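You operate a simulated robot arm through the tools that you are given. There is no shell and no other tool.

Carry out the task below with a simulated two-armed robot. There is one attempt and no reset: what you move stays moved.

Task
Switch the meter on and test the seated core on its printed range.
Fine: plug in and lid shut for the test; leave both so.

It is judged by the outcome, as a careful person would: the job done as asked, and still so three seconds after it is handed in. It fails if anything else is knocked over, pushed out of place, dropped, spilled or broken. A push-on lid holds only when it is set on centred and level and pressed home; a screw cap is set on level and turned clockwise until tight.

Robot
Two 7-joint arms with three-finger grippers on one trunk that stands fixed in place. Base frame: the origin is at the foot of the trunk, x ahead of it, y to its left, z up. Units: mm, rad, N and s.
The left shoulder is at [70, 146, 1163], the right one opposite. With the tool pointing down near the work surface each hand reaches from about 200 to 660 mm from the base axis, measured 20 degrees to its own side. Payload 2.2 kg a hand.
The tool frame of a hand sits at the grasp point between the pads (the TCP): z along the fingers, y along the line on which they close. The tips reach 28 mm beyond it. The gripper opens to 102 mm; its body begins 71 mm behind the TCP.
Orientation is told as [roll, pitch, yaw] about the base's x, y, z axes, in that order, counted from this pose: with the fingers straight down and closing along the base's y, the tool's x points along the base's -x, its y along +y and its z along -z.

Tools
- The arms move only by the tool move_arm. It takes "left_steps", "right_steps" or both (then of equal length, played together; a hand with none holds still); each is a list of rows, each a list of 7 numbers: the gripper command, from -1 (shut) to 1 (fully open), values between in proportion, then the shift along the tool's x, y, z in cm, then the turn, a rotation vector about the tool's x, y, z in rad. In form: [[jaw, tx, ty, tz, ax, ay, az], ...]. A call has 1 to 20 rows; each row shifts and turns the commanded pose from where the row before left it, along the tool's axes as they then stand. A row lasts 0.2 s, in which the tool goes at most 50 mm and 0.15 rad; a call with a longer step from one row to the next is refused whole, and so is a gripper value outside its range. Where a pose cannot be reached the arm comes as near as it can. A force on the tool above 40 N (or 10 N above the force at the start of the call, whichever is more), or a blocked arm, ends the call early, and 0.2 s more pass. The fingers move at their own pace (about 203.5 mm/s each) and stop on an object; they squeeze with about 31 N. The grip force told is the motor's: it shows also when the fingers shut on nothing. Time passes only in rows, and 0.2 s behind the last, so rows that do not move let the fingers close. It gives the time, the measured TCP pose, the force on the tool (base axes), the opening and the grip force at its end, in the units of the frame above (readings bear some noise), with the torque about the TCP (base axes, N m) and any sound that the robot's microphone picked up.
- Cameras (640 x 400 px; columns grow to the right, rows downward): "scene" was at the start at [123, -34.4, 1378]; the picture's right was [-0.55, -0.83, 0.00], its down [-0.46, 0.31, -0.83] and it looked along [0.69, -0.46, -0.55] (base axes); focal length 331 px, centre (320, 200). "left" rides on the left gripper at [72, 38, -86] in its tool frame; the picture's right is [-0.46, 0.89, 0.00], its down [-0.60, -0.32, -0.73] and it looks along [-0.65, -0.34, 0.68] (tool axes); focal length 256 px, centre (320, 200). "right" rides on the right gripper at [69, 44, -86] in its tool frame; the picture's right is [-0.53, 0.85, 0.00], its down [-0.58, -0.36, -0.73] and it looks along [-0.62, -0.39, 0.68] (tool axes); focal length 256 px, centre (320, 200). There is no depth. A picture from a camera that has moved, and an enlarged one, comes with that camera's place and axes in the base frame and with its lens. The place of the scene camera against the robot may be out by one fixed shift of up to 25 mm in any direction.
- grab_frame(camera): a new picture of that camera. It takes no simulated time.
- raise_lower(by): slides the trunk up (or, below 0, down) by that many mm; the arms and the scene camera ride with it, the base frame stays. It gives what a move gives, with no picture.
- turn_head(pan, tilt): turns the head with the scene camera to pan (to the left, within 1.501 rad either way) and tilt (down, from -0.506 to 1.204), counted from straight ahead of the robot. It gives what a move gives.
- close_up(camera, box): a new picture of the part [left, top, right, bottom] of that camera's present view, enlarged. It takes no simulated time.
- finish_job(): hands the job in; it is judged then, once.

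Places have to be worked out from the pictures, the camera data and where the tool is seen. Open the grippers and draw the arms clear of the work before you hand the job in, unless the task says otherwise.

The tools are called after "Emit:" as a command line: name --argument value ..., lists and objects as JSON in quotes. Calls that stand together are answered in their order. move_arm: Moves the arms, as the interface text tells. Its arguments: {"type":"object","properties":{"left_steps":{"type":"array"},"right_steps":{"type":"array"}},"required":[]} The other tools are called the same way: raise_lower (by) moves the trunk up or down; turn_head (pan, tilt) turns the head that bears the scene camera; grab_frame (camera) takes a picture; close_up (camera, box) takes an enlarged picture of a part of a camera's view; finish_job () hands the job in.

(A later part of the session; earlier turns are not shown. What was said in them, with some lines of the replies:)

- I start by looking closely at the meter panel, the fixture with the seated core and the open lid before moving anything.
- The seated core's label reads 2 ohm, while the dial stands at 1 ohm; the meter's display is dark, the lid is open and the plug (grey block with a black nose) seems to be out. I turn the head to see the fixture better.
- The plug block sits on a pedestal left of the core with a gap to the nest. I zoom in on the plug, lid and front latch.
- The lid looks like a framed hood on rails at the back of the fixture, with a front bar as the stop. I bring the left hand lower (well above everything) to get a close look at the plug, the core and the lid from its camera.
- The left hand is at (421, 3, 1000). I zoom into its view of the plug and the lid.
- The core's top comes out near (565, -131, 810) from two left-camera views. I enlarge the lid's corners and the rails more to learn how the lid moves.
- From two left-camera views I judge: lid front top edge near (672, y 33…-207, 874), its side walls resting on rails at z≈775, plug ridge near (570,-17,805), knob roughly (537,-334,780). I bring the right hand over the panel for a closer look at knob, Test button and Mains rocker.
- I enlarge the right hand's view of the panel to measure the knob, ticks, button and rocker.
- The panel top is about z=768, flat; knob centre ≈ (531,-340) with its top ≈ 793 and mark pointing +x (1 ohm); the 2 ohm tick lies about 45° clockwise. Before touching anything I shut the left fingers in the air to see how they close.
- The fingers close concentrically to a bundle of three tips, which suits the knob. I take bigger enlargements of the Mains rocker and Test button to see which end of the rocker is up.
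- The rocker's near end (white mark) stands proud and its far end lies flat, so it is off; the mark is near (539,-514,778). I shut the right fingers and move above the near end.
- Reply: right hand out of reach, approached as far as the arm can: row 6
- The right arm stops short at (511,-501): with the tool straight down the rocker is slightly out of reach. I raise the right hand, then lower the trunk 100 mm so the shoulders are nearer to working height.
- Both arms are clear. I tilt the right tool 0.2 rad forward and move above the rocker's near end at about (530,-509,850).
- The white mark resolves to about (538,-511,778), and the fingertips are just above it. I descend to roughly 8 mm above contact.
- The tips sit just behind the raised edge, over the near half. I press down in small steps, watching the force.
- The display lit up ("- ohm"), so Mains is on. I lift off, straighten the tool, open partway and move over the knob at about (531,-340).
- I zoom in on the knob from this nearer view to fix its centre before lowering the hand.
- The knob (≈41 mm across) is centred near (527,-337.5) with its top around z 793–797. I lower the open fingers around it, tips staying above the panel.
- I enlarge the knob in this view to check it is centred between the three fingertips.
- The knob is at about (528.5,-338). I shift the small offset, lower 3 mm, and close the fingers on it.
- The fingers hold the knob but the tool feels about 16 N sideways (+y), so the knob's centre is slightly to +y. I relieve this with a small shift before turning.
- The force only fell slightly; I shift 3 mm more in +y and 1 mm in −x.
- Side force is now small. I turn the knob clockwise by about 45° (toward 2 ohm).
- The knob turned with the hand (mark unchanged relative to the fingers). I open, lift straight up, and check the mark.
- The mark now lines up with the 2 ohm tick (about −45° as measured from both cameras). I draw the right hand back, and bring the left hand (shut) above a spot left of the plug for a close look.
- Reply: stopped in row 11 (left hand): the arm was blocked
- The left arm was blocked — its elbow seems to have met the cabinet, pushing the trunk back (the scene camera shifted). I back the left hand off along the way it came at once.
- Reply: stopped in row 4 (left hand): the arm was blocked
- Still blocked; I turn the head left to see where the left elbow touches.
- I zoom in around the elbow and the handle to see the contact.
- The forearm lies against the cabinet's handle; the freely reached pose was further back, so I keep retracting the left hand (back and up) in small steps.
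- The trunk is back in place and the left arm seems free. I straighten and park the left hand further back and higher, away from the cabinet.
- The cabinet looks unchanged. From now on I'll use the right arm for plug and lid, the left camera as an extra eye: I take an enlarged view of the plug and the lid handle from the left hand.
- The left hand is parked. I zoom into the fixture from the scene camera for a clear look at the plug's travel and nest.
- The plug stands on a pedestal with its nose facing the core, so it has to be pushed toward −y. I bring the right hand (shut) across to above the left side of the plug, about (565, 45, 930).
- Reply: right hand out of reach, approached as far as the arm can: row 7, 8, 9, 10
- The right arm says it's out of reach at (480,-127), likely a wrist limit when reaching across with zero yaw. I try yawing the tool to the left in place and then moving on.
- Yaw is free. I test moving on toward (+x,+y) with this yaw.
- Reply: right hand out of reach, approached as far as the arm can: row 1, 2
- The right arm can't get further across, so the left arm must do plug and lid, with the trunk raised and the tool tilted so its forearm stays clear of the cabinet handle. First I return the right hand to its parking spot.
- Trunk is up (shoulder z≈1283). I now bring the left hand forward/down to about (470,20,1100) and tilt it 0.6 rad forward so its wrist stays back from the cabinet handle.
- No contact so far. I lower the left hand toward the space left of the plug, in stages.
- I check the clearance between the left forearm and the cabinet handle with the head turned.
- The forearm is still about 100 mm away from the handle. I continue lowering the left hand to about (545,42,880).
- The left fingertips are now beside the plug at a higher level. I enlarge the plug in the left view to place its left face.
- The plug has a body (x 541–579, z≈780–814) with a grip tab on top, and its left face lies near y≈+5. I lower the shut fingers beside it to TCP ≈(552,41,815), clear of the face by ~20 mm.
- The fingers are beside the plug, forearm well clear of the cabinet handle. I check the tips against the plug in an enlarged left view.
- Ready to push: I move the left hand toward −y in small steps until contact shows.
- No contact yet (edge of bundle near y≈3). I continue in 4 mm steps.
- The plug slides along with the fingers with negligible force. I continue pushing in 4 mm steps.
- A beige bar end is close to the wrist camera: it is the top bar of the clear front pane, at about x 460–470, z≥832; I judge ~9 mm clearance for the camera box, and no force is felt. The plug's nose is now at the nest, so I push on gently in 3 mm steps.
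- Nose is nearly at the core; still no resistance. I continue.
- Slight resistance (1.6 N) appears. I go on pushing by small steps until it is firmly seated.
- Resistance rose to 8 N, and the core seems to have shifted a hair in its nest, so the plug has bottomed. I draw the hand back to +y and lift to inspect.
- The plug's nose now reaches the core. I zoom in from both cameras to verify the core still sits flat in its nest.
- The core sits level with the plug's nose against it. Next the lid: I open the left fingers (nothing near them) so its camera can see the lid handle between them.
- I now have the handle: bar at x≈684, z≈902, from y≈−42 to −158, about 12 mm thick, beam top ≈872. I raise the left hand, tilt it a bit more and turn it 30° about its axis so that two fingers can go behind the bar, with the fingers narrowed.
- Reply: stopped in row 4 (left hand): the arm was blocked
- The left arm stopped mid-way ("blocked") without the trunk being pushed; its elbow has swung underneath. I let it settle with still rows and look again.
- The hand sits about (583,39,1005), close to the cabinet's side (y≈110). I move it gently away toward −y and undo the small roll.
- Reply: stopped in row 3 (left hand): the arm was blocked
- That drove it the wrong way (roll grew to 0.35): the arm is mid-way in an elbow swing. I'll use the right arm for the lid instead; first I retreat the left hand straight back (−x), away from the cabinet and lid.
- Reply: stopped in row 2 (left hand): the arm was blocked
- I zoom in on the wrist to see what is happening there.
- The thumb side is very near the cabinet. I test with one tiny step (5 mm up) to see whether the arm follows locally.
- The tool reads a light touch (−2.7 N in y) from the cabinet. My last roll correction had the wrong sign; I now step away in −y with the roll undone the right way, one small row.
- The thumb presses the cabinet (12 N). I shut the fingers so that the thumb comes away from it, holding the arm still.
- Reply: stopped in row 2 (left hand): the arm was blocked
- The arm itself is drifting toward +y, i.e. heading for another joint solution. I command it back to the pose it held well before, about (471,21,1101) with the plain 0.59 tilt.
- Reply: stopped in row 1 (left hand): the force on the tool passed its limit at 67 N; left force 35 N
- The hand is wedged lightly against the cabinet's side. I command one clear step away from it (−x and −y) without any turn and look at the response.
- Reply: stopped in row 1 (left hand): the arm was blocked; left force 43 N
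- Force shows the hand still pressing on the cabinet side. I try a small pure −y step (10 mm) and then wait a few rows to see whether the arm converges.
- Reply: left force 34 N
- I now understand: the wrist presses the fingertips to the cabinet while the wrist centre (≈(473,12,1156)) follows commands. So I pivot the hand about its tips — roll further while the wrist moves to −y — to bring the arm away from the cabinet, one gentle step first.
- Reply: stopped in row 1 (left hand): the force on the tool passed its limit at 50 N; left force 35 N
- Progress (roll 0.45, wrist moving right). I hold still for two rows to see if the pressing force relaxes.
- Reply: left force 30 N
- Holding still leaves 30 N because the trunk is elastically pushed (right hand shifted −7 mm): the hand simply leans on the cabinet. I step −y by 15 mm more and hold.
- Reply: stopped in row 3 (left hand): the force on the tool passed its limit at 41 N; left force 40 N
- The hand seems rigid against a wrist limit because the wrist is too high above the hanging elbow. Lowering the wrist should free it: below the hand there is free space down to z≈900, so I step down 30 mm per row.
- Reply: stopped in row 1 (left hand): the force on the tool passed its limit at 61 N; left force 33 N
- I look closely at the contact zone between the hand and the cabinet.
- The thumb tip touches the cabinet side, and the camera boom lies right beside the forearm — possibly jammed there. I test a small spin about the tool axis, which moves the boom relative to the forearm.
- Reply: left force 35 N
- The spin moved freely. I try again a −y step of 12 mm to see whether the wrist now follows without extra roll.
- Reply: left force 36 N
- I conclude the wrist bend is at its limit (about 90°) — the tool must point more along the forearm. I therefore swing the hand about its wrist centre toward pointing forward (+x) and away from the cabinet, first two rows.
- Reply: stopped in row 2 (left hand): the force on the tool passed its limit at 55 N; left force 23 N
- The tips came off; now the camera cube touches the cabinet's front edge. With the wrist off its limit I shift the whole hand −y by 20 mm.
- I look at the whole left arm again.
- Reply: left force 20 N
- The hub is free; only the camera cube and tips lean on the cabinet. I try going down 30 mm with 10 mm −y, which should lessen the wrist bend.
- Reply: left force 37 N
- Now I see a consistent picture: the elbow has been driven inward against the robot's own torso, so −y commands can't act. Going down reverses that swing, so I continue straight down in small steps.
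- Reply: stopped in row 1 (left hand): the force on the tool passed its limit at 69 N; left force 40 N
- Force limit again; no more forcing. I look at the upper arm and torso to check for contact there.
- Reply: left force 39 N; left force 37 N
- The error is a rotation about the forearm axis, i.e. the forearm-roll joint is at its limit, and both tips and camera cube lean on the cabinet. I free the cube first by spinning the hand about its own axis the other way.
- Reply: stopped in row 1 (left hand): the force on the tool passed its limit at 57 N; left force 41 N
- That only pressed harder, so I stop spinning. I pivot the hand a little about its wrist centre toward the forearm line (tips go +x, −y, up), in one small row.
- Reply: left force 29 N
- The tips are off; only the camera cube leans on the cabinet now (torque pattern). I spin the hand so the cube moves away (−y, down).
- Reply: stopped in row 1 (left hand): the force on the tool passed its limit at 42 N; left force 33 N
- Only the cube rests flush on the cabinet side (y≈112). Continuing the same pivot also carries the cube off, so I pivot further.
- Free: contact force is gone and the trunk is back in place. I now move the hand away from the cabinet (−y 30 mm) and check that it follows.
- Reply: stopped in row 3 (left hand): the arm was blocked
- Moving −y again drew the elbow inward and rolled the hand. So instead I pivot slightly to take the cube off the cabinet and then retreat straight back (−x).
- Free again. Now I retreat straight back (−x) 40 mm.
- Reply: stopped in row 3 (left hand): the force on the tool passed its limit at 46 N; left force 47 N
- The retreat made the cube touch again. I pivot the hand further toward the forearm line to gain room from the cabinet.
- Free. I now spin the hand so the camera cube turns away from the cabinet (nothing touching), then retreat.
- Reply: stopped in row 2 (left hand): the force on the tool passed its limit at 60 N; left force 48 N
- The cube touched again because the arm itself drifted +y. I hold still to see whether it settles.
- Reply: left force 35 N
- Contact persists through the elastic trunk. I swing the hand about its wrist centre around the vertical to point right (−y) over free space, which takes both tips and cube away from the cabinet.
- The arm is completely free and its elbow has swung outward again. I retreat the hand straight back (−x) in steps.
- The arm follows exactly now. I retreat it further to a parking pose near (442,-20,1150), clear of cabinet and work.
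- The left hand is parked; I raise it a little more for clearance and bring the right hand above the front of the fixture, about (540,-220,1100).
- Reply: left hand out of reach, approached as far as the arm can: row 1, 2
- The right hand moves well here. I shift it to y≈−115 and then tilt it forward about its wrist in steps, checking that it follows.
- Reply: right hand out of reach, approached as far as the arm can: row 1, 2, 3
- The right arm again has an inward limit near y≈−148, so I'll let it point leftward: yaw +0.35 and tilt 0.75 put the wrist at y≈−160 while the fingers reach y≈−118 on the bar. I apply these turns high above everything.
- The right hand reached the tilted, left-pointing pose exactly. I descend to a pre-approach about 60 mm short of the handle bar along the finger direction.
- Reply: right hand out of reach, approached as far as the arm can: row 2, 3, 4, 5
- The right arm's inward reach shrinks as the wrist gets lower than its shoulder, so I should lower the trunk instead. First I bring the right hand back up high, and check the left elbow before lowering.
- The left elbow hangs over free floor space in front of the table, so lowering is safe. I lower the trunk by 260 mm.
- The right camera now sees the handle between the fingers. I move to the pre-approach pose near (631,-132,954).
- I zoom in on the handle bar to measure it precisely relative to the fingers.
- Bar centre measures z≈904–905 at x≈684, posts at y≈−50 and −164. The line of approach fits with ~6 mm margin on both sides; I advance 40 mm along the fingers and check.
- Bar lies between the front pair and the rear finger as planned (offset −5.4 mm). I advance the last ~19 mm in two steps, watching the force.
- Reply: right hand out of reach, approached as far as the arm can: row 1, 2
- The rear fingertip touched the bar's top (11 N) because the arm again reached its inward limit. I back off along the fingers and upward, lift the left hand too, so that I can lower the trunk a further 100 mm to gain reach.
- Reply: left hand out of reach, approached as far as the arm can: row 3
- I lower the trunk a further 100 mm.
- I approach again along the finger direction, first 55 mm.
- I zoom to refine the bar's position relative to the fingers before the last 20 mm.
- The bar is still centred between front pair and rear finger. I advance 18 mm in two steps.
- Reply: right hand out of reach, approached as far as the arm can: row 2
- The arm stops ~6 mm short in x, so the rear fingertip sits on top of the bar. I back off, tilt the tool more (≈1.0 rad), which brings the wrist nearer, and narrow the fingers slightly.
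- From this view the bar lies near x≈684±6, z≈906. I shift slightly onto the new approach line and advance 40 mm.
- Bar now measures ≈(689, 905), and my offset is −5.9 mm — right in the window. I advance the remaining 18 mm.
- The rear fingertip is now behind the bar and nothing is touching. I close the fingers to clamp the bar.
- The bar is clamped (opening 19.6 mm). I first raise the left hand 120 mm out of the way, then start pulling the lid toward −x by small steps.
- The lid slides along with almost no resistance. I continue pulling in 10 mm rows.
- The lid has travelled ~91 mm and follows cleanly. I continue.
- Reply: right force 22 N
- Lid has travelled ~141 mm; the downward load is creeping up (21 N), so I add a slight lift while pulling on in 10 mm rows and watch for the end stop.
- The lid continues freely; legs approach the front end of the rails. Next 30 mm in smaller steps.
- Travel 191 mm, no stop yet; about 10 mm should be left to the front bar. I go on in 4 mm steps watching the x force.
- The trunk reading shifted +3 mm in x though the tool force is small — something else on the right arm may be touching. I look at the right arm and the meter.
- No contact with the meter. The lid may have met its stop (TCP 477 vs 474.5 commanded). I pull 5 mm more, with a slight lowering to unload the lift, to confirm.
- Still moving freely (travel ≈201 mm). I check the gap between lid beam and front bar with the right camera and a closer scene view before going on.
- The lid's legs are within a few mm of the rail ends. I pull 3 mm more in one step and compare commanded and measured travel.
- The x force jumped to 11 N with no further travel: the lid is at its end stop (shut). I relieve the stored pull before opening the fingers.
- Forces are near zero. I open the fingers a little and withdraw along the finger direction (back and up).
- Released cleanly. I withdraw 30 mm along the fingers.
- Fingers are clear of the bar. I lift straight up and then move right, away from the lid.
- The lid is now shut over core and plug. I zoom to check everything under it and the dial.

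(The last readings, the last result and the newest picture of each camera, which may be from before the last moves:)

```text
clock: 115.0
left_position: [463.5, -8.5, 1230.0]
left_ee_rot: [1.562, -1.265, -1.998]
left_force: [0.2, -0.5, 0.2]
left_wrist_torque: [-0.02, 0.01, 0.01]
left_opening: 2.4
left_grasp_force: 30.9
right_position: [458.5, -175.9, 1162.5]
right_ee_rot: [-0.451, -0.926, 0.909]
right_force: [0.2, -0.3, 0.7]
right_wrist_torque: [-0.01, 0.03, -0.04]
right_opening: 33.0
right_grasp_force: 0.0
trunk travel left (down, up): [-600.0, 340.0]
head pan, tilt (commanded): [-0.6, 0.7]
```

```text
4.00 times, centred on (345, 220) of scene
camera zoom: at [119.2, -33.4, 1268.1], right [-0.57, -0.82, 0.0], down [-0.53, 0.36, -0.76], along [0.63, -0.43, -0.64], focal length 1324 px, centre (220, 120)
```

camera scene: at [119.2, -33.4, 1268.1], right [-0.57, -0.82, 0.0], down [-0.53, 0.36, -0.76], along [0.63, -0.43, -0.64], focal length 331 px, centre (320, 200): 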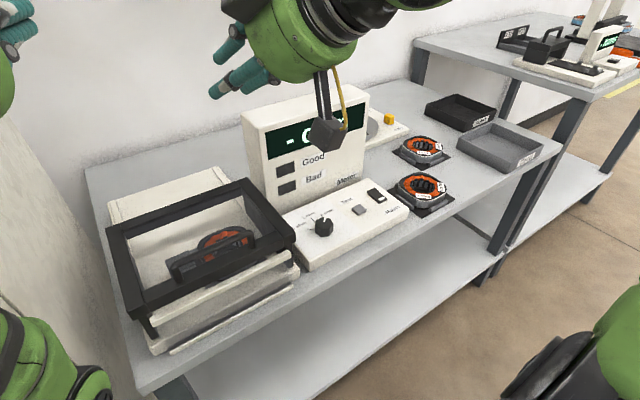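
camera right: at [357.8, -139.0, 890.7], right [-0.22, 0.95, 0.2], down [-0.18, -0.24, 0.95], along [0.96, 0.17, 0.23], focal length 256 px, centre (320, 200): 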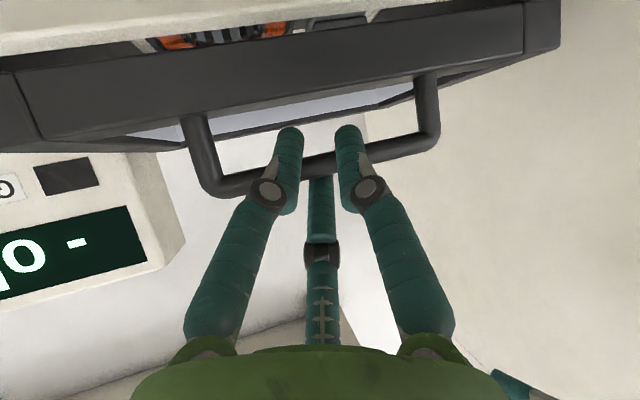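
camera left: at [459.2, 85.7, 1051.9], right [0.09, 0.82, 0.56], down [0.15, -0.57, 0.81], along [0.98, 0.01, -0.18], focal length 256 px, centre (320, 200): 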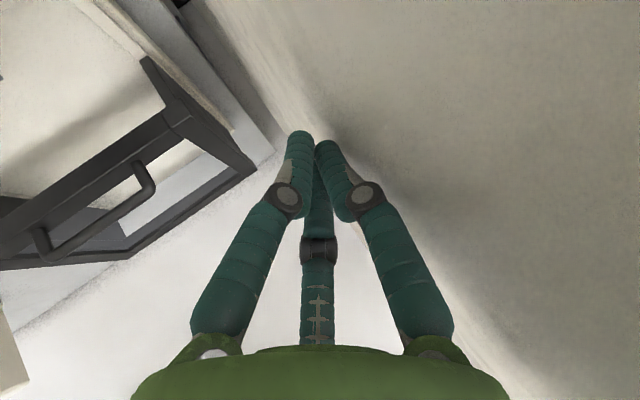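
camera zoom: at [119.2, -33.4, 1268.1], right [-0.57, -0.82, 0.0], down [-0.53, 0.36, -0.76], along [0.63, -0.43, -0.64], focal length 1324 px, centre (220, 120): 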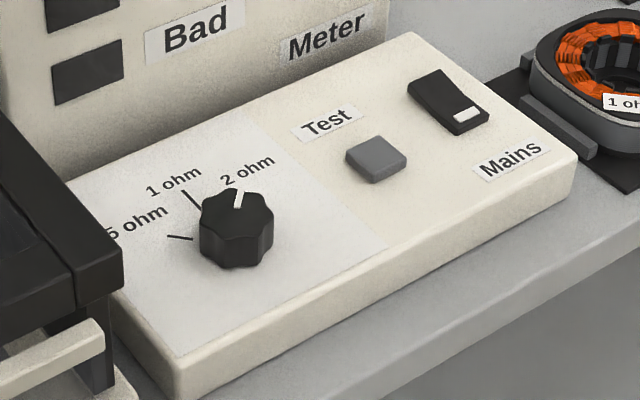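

Dial is on 2 ohm, plug in, lid shut, display "- ohm". I now bring the right hand back over to the right and straighten it to vertical for pressing Test.

Emit:
move_arm --right_steps '[[-0.35, 3.79, -2.39, -0.74, 0, 0, 0], [-0.35, 3.79, -2.39, -0.74, 0, 0, 0], [-0.35, 3.79, -2.39, -0.74, 0, 0, 0], [-0.35, 3.79, -2.39, -0.74, 0, 0, 0], [-0.35, 3.79, -2.39, -0.74, 0, 0, 0], [-1, 0, 0, 0, 0, 0, 0.11], [-1, 0, 0, 0, 0, 0, 0.11], [-1, 0, 0, 0, 0, 0, 0.11], [-1, 0, 0, 0, 0, 0.143, 0], [-1, 0, 0, 0, 0, 0.143, 0], [-1, 0, 0, 0, 0, 0.143, 0], [-1, 0, 0, 0, 0, 0.143, 0], [-1, 0, 0, 0, 0, 0.143, 0], [-1, 0, 0, 0, 0, 0.143, 0], [-1, 0, 0, 0, 0, 0.143, 0]]'

```text
clock: 118.2
left_position: [463.6, -7.3, 1229.6]
left_ee_rot: [1.56, -1.268, -1.993]
left_force: [0.4, 0.3, -0.4]
left_wrist_torque: [-0.01, -0.03, 0.0]
left_opening: 1.9
left_grasp_force: 31.1
right_position: [420.9, -375.7, 1063.5]
right_ee_rot: [0.012, 0.004, 0.356]
right_force: [0.5, 0.3, 0.1]
right_wrist_torque: [0.0, 0.06, 0.0]
right_opening: 2.1
right_grasp_force: 31.2
trunk travel left (down, up): [-600.0, 340.0]
head pan, tilt (commanded): [-0.6, 0.7]
```

The hand is vertical again. I remove the yaw and move above the Test button at about (534,-440), fingers shut.

Emit:
move_arm --right_steps '[[-1, 0, 0, 0, 0, 0, 0.119], [-1, 0, 0, 0, 0, 0, 0.119], [-1, 0, 0, 0, 0, 0, 0.118], [-1, -2.26, -1.28, 3.86, 0, 0, 0], [-1, -2.26, -1.28, 3.86, 0, 0, 0], [-1, -2.26, -1.28, 3.86, 0, 0, 0], [-1, -2.26, -1.28, 3.86, 0, 0, 0], [-1, -2.26, -1.28, 3.86, 0, 0, 0], [-1, 0, 0, 0, 0, 0, 0]]'

Emit:
grab_frame --camera "right"

Emit:
close_up --camera "scene" --box '[240, 70, 440, 270]'

```text
clock: 120.2
left_position: [461.0, -8.0, 1229.2]
left_ee_rot: [1.567, -1.266, -2.001]
left_force: [-0.6, -0.3, -0.1]
left_wrist_torque: [0.02, -0.02, 0.01]
left_opening: 1.9
left_grasp_force: 31.0
right_position: [530.5, -437.7, 870.4]
right_ee_rot: [0.009, 0.003, -0.001]
right_force: [-0.6, -0.8, 0.3]
right_wrist_torque: [-0.02, 0.0, 0.01]
right_opening: 1.9
right_grasp_force: 30.6
trunk travel left (down, up): [-600.0, 340.0]
head pan, tilt (commanded): [-0.6, 0.7]
```

```text
taken
camera right: at [461.1, -395.1, 956.6], right [0.53, 0.85, 0.01], down [0.58, -0.37, 0.73], along [0.62, -0.38, -0.69], focal length 256 px, centre (320, 200)
```

right: 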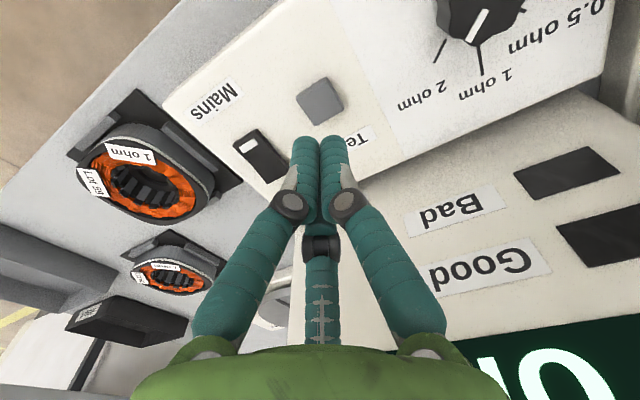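

```text
2.00 times, centred on (340, 170) of scene
camera zoom: at [117.9, -32.9, 1268.3], right [-0.57, -0.82, 0.0], down [-0.53, 0.36, -0.77], along [0.63, -0.43, -0.64], focal length 662 px, centre (280, 260)
```

zoom: 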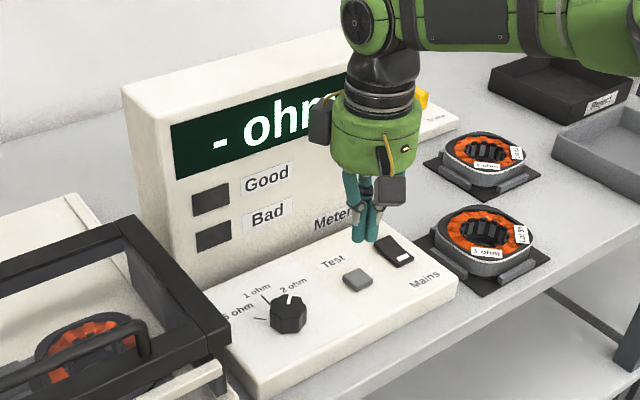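

Before pressing Test I double-check the dial mark and the button position in the right camera.

Emit:
close_up --camera "right" --box '[380, 0, 580, 125]'

Emit:
close_up --camera "right" --box '[240, 50, 400, 150]'

Emit:
close_up --camera "scene" --box '[290, 190, 370, 250]'

```text
3.20 times, centred on (480, 62) of right
camera zoom: at [461.1, -395.1, 956.6], right [0.53, 0.85, 0.01], down [0.58, -0.37, 0.73], along [0.62, -0.38, -0.69], focal length 819 px, centre (-192, 640)
```

zoom: 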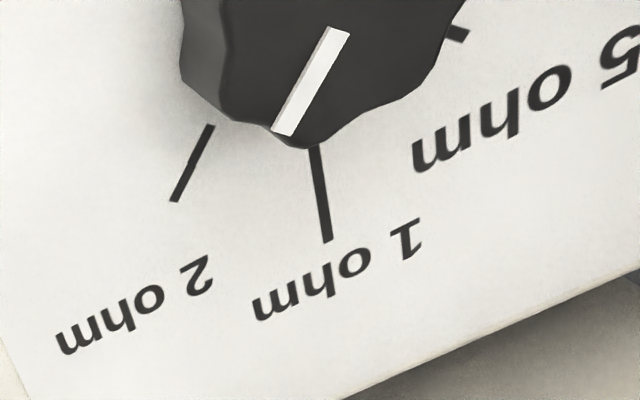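

```text
4.00 times, centred on (320, 100) of right
camera zoom: at [461.1, -395.1, 956.6], right [0.53, 0.85, 0.01], down [0.58, -0.37, 0.73], along [0.62, -0.38, -0.69], focal length 1024 px, centre (320, 600)
```

zoom: 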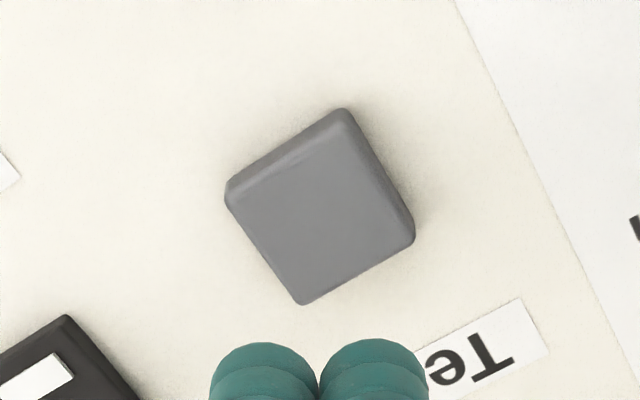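

```text
6.67 times, centred on (330, 220) of scene
camera zoom: at [117.9, -32.9, 1268.3], right [-0.57, -0.82, 0.0], down [-0.53, 0.36, -0.77], along [0.63, -0.43, -0.64], focal length 2206 px, centre (253, 67)
```

zoom: 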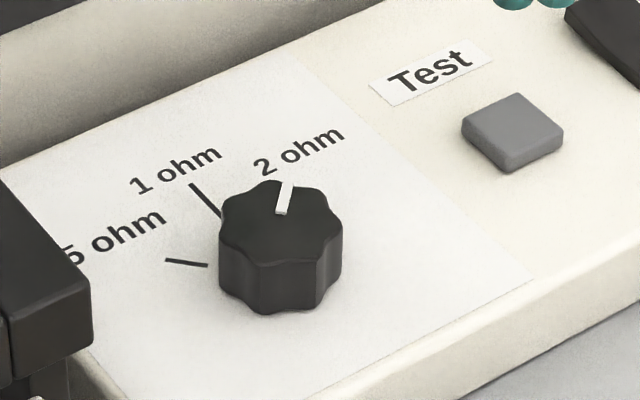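

The dial mark is parallel to the 2 ohm tick. The Test button is centred at about (535.5,-439), top ≈779. I move over it and lower to ~8 mm above.

Emit:
move_arm --right_steps '[[-1, -0.25, -0.07, 2.7, 0, 0, 0], [-1, -0.25, -0.07, 2.7, 0, 0, 0], [-1, 0, 0, 0, 0, 0, 0]]'

Emit:
close_up --camera "right" --box '[240, 60, 400, 160]'

Emit:
close_up --camera "scene" --box '[300, 150, 420, 240]'

```text
clock: 121.0
left_position: [462.3, -8.1, 1228.9]
left_ee_rot: [1.563, -1.266, -1.997]
left_force: [-0.1, -0.6, 0.3]
left_wrist_torque: [0.02, 0.0, 0.0]
left_opening: 1.9
left_grasp_force: 31.0
right_position: [537.3, -438.7, 813.7]
right_ee_rot: [0.008, 0.004, -0.001]
right_force: [0.5, -0.3, -0.4]
right_wrist_torque: [0.03, 0.01, 0.02]
right_opening: 2.0
right_grasp_force: 30.9
trunk travel left (down, up): [-600.0, 340.0]
head pan, tilt (commanded): [-0.6, 0.7]
```

```text
4.00 times, centred on (320, 110) of right
camera zoom: at [466.7, -396.2, 901.1], right [0.53, 0.85, 0.01], down [0.58, -0.37, 0.73], along [0.62, -0.39, -0.69], focal length 1024 px, centre (320, 560)
```

zoom: 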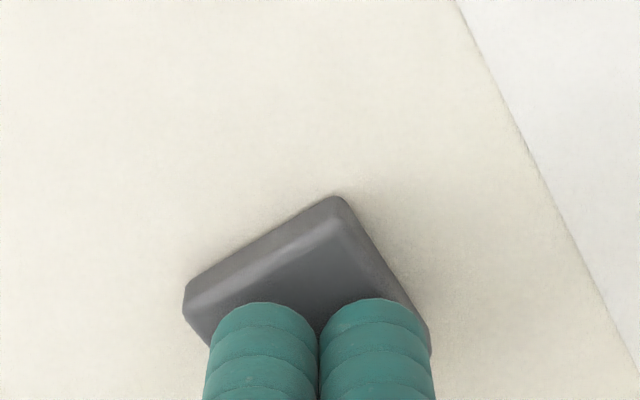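

```text
4.44 times, centred on (360, 195) of scene
camera zoom: at [118.8, -33.1, 1268.2], right [-0.57, -0.82, 0.0], down [-0.53, 0.36, -0.77], along [0.63, -0.43, -0.64], focal length 1471 px, centre (142, 222)
```

zoom: 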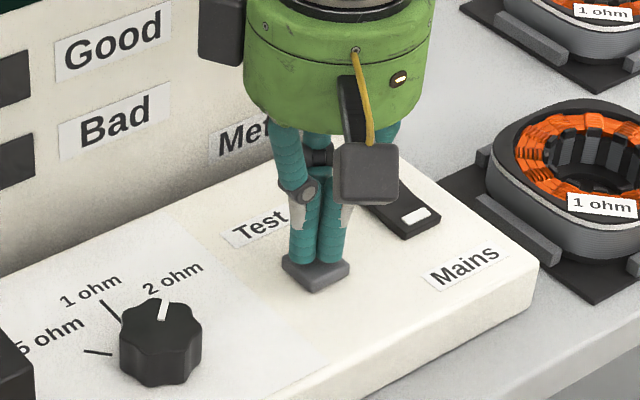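

The fingertips are right over the button. I press down in 2 mm steps.

Emit:
move_arm --right_steps '[[-1, 0.2, 0, 0.2, 0, 0, 0], [-1, 0, 0, 0.2, 0, 0, 0], [-1, 0, 0, 0.2, 0, 0, 0], [-1, 0, 0, 0.2, 0, 0, 0]]'

Emit:
close_up --camera "scene" --box '[220, 70, 440, 260]'

```text
clock: 122.0
left_position: [462.9, -9.3, 1228.9]
left_ee_rot: [1.563, -1.265, -1.998]
left_force: [0.7, 0.2, 0.6]
left_wrist_torque: [0.04, 0.02, -0.01]
left_opening: 1.9
left_grasp_force: 31.3
right_position: [533.6, -440.8, 807.3]
right_ee_rot: [0.009, 0.002, 0.001]
right_force: [-0.1, 0.9, 1.7]
right_wrist_torque: [-0.06, -0.03, 0.05]
right_opening: 1.9
right_grasp_force: 30.4
trunk travel left (down, up): [-600.0, 340.0]
head pan, tilt (commanded): [-0.6, 0.7]
heard: click
```

```text
2.11 times, centred on (330, 165) of scene
camera zoom: at [118.8, -33.1, 1268.2], right [-0.57, -0.82, 0.0], down [-0.53, 0.36, -0.77], along [0.63, -0.43, -0.64], focal length 697 px, centre (299, 274)
```

zoom: 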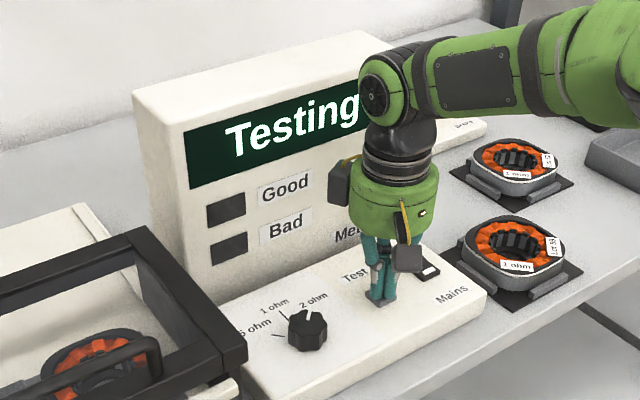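

A click was heard and the display reads "Testing". I hold still a second to see how it proceeds.

Emit:
move_arm --right_steps '[[-1, 0, 0, 0, 0, 0, 0], [-1, 0, 0, 0, 0, 0, 0], [-1, 0, 0, 0, 0, 0, 0], [-1, 0, 0, 0, 0, 0, 0]]'

Emit:
close_up --camera "scene" --box '[220, 70, 440, 260]'

```text
clock: 123.0
left_position: [462.2, -9.2, 1228.8]
left_ee_rot: [1.563, -1.266, -1.998]
left_force: [0.2, -0.9, 1.2]
left_wrist_torque: [0.0, -0.01, -0.01]
left_opening: 2.1
left_grasp_force: 30.7
right_position: [532.2, -439.8, 807.4]
right_ee_rot: [0.007, 0.004, -0.001]
right_force: [1.8, -0.1, 1.7]
right_wrist_torque: [-0.02, -0.01, -0.02]
right_opening: 2.0
right_grasp_force: 31.1
trunk travel left (down, up): [-600.0, 340.0]
head pan, tilt (commanded): [-0.6, 0.7]
```

```text
2.11 times, centred on (330, 165) of scene
camera zoom: at [118.9, -33.2, 1268.2], right [-0.57, -0.82, 0.0], down [-0.53, 0.36, -0.77], along [0.63, -0.43, -0.64], focal length 697 px, centre (299, 274)
```

zoom: 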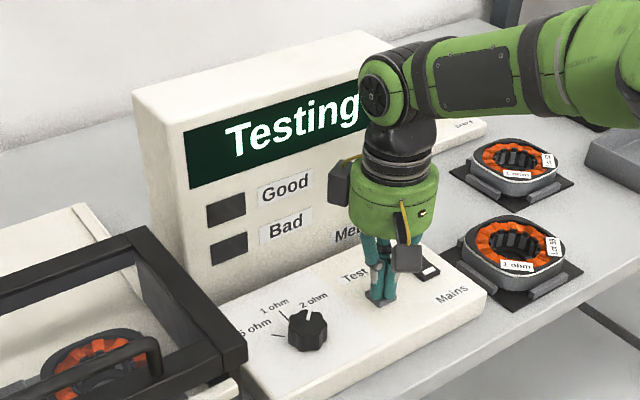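

Still testing. I lift the fingers off the button and wait for the verdict.

Emit:
move_arm --right_steps '[[-1, 0, 0, -2, 0, 0, 0], [-1, 0, 0, -4, 0, 0, 0], [-1, 0, 0, -4, 0, 0, 0], [-1, 0, 0, 0, 0, 0, 0], [-1, 0, 0, 0, 0, 0, 0]]'

Emit:
close_up --camera "scene" --box '[220, 70, 440, 260]'

```text
clock: 124.2
left_position: [462.3, -9.6, 1229.3]
left_ee_rot: [1.565, -1.265, -1.998]
left_force: [0.1, -1.4, 0.0]
left_wrist_torque: [0.0, 0.01, -0.02]
left_opening: 1.8
left_grasp_force: 31.0
right_position: [537.4, -441.8, 907.8]
right_ee_rot: [0.01, 0.005, 0.0]
right_force: [1.4, -0.1, 0.4]
right_wrist_torque: [-0.01, 0.01, 0.03]
right_opening: 2.3
right_grasp_force: 31.0
trunk travel left (down, up): [-600.0, 340.0]
head pan, tilt (commanded): [-0.6, 0.7]
```

```text
2.11 times, centred on (330, 165) of scene
camera zoom: at [118.9, -33.1, 1268.2], right [-0.57, -0.82, 0.0], down [-0.53, 0.36, -0.77], along [0.63, -0.43, -0.64], focal length 697 px, centre (299, 274)
```

zoom: 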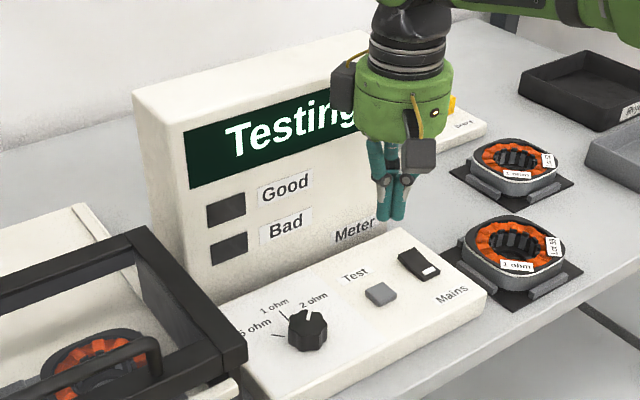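

The test keeps running. I draw the right hand back clear of the panel while waiting.

Emit:
move_arm --right_steps '[[-1, 3.0, -0.3, -2.5, 0, 0, 0], [-1, 3.0, -0.3, -2.5, 0, 0, 0], [-1, 3.0, -0.3, -2.5, 0, 0, 0], [-1, 3.0, -0.3, -2.5, 0, 0, 0], [-1, 0, 0, 0, 0, 0, 0], [-1, 0, 0, 0, 0, 0, 0], [-1, 0, 0, 0, 0, 0, 0], [-1, 0, 0, 0, 0, 0, 0]]'

Emit:
grab_frame --camera "scene"

```text
clock: 126.0
left_position: [462.6, -9.1, 1229.4]
left_ee_rot: [1.563, -1.265, -1.997]
left_force: [-0.4, 0.5, -0.5]
left_wrist_torque: [-0.01, 0.04, 0.0]
left_opening: 2.2
left_grasp_force: 31.2
right_position: [416.9, -453.9, 1007.5]
right_ee_rot: [0.009, 0.006, 0.002]
right_force: [-0.7, 1.0, 0.2]
right_wrist_torque: [0.03, -0.03, 0.02]
right_opening: 2.2
right_grasp_force: 30.7
trunk travel left (down, up): [-600.0, 340.0]
head pan, tilt (commanded): [-0.6, 0.7]
```

```text
taken
camera scene: at [119.2, -33.4, 1268.1], right [-0.57, -0.82, 0.0], down [-0.53, 0.36, -0.76], along [0.63, -0.43, -0.64], focal length 331 px, centre (320, 200)
```

scene: 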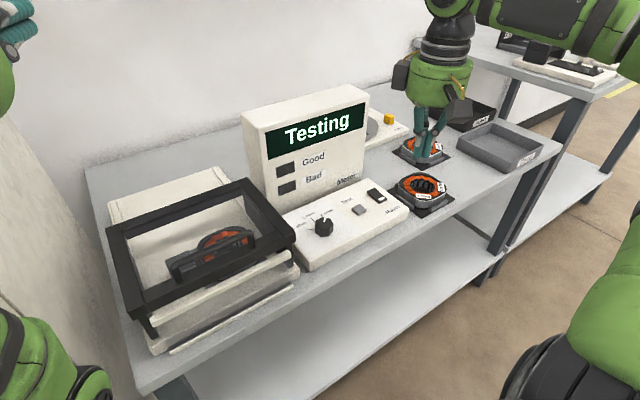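

Still "Testing"; I wait four seconds more without moving, opening the right fingers.

Emit:
move_arm --right_steps '[[0, 0, 0, 0, 0, 0, 0], [0.5, 0, 0, 0, 0, 0, 0], [1, 0, 0, 0, 0, 0, 0], [1, 0, 0, 0, 0, 0, 0], [1, 0, 0, 0, 0, 0, 0], [1, 0, 0, 0, 0, 0, 0], [1, 0, 0, 0, 0, 0, 0], [1, 0, 0, 0, 0, 0, 0], [1, 0, 0, 0, 0, 0, 0], [1, 0, 0, 0, 0, 0, 0], [1, 0, 0, 0, 0, 0, 0], [1, 0, 0, 0, 0, 0, 0], [1, 0, 0, 0, 0, 0, 0], [1, 0, 0, 0, 0, 0, 0], [1, 0, 0, 0, 0, 0, 0], [1, 0, 0, 0, 0, 0, 0]]'

Emit:
close_up --camera "scene" --box '[90, 70, 420, 350]'

```text
clock: 129.4
left_position: [462.0, -8.0, 1229.5]
left_ee_rot: [1.562, -1.265, -1.996]
left_force: [-0.4, 0.1, 0.1]
left_wrist_torque: [-0.02, 0.02, 0.02]
left_opening: 2.1
left_grasp_force: 31.0
right_position: [414.7, -454.1, 1007.6]
right_ee_rot: [0.008, 0.004, -0.001]
right_force: [0.1, 0.1, 0.7]
right_wrist_torque: [0.0, 0.0, 0.0]
right_opening: 102.0
right_grasp_force: 0.1
trunk travel left (down, up): [-600.0, 340.0]
head pan, tilt (commanded): [-0.6, 0.7]
```

```text
1.43 times, centred on (255, 210) of scene
camera zoom: at [119.1, -33.3, 1268.2], right [-0.57, -0.82, 0.0], down [-0.53, 0.36, -0.76], along [0.63, -0.43, -0.64], focal length 473 px, centre (413, 186)
```

zoom: 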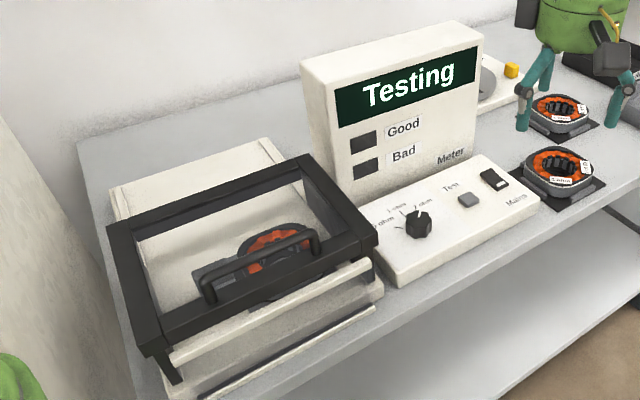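

Still testing after 7 s. I keep waiting and open the left fingers meanwhile.

Emit:
move_arm --left_steps '[[-0.5, 0, 0, 0, 0, 0, 0], [0, 0, 0, 0, 0, 0, 0], [0.5, 0, 0, 0, 0, 0, 0], [1, 0, 0, 0, 0, 0, 0], [1, 0, 0, 0, 0, 0, 0], [1, 0, 0, 0, 0, 0, 0], [1, 0, 0, 0, 0, 0, 0], [1, 0, 0, 0, 0, 0, 0], [1, 0, 0, 0, 0, 0, 0], [1, 0, 0, 0, 0, 0, 0], [1, 0, 0, 0, 0, 0, 0], [1, 0, 0, 0, 0, 0, 0], [1, 0, 0, 0, 0, 0, 0], [1, 0, 0, 0, 0, 0, 0], [1, 0, 0, 0, 0, 0, 0], [1, 0, 0, 0, 0, 0, 0], [1, 0, 0, 0, 0, 0, 0], [1, 0, 0, 0, 0, 0, 0], [1, 0, 0, 0, 0, 0, 0], [1, 0, 0, 0, 0, 0, 0]]'

Emit:
close_up --camera "scene" --box '[90, 70, 420, 350]'

```text
clock: 133.6
left_position: [461.9, -8.9, 1229.5]
left_ee_rot: [1.562, -1.266, -1.997]
left_force: [-0.5, -0.1, -0.2]
left_wrist_torque: [-0.03, -0.01, 0.03]
left_opening: 101.8
left_grasp_force: 0.0
right_position: [414.9, -454.0, 1007.4]
right_ee_rot: [0.009, 0.005, 0.0]
right_force: [-0.3, -0.5, -0.5]
right_wrist_torque: [0.01, -0.01, -0.02]
right_opening: 102.0
right_grasp_force: 0.0
trunk travel left (down, up): [-600.0, 340.0]
head pan, tilt (commanded): [-0.6, 0.7]
```

```text
1.43 times, centred on (255, 210) of scene
camera zoom: at [119.1, -33.3, 1268.2], right [-0.57, -0.82, 0.0], down [-0.53, 0.36, -0.76], along [0.63, -0.43, -0.64], focal length 473 px, centre (413, 186)
```

zoom: 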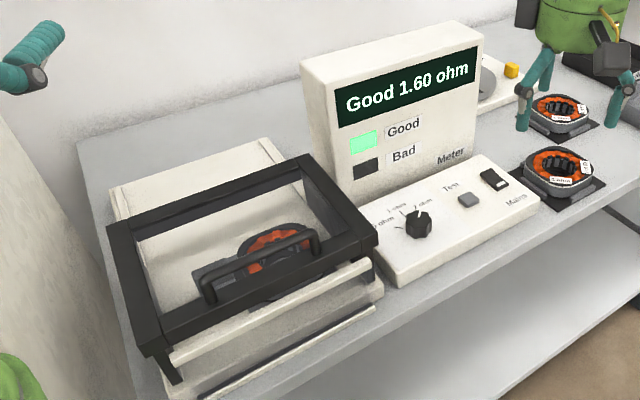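

The meter shows "Good 1.60 ohm" with the green lamp: the test is done on the 2 ohm range. I lift the right hand further clear and take a last look.

Emit:
move_arm --right_steps '[[1, 1.0, 0, -4, 0, 0, 0], [1, 1.0, 0, -4, 0, 0, 0], [1, 1.0, 0, -3, 0, 0, 0], [1, 0, 0, 0, 0, 0, 0]]'

Emit:
turn_head --pan -0.35 --tilt 0.7

Emit:
grab_frame --camera "scene"

Emit:
turn_head --pan 0.4 --tilt 0.75

Emit:
grab_frame --camera "scene"

```text
clock: 134.6
left_position: [462.1, -10.6, 1228.5]
left_ee_rot: [1.56, -1.266, -1.997]
left_force: [0.1, 0.6, 0.0]
left_wrist_torque: [-0.03, -0.02, -0.02]
left_opening: 101.9
left_grasp_force: 0.0
right_position: [383.6, -455.6, 1117.2]
right_ee_rot: [0.008, 0.005, -0.001]
right_force: [-0.1, -0.1, 0.0]
right_wrist_torque: [0.02, 0.01, -0.03]
right_opening: 102.1
right_grasp_force: 0.1
trunk travel left (down, up): [-600.0, 340.0]
head pan, tilt (commanded): [-0.6, 0.7]
```

```text
clock: 135.4
left_position: [462.1, -8.6, 1229.3]
left_ee_rot: [1.562, -1.264, -1.999]
left_force: [-0.7, 0.0, 0.0]
left_wrist_torque: [0.03, 0.01, -0.01]
left_opening: 102.0
left_grasp_force: 0.0
right_position: [384.1, -455.4, 1117.9]
right_ee_rot: [0.008, 0.005, -0.001]
right_force: [-0.2, 0.9, 0.5]
right_wrist_torque: [0.02, -0.04, -0.03]
right_opening: 101.7
right_grasp_force: 0.1
trunk travel left (down, up): [-600.0, 340.0]
head pan, tilt (commanded): [-0.351, 0.7]
```

```text
taken
camera scene: at [128.6, -14.6, 1268.2], right [-0.34, -0.94, 0.0], down [-0.6, 0.22, -0.77], along [0.72, -0.26, -0.64], focal length 331 px, centre (320, 200)
```

scene: 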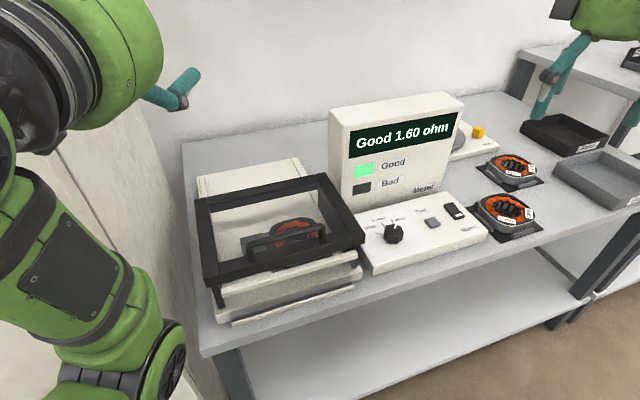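

```text
clock: 136.5
left_position: [462.9, -9.9, 1229.0]
left_ee_rot: [1.562, -1.264, -1.996]
left_force: [-0.5, -0.1, -0.8]
left_wrist_torque: [0.02, -0.04, 0.02]
left_opening: 101.8
left_grasp_force: 0.1
right_position: [383.0, -455.1, 1117.9]
right_ee_rot: [0.009, 0.006, 0.001]
right_force: [0.1, -0.4, 0.3]
right_wrist_torque: [0.01, -0.01, -0.02]
right_opening: 101.9
right_grasp_force: 0.1
trunk travel left (down, up): [-600.0, 340.0]
head pan, tilt (commanded): [0.4, 0.75]
```

```text
taken
camera scene: at [125.4, 46.8, 1263.9], right [0.39, -0.92, 0.0], down [-0.63, -0.26, -0.73], along [0.67, 0.28, -0.68], focal length 331 px, centre (320, 200)
```

scene: 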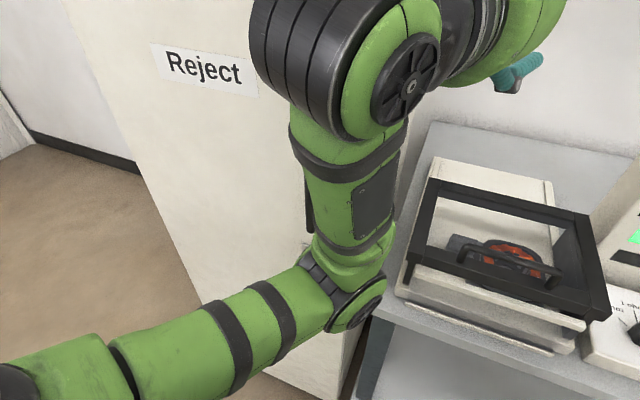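

The display shows "Good 1.60 ohm" with the green lamp. The lid is shut with the plug in, the dial is on 2 ohm and Mains is on. Both grippers are open and clear of the work, so I hand the job in.

Emit:
finish_job

```text
The job is handed in.
```

The meter is on and the seated core was tested on its printed 2 ohm range. The result is **Good, 1.60 ohm**, with the green lamp lit.

I turned the dial from 1 ohm to 2 ohm before testing. The plug is in and the lid is shut, both left that way. Both grippers are open and drawn clear.

- **Cabinet contact:** the left arm struck the Reject cabinet, at its handle and later along its side. I saw peaks of about 69 N while working it free. The cabinet and handle looked unchanged afterwards, and the door stayed closed.
- **Core shift:** seating the plug moved the core about 3 mm within its nest. It still sits level between the brackets.
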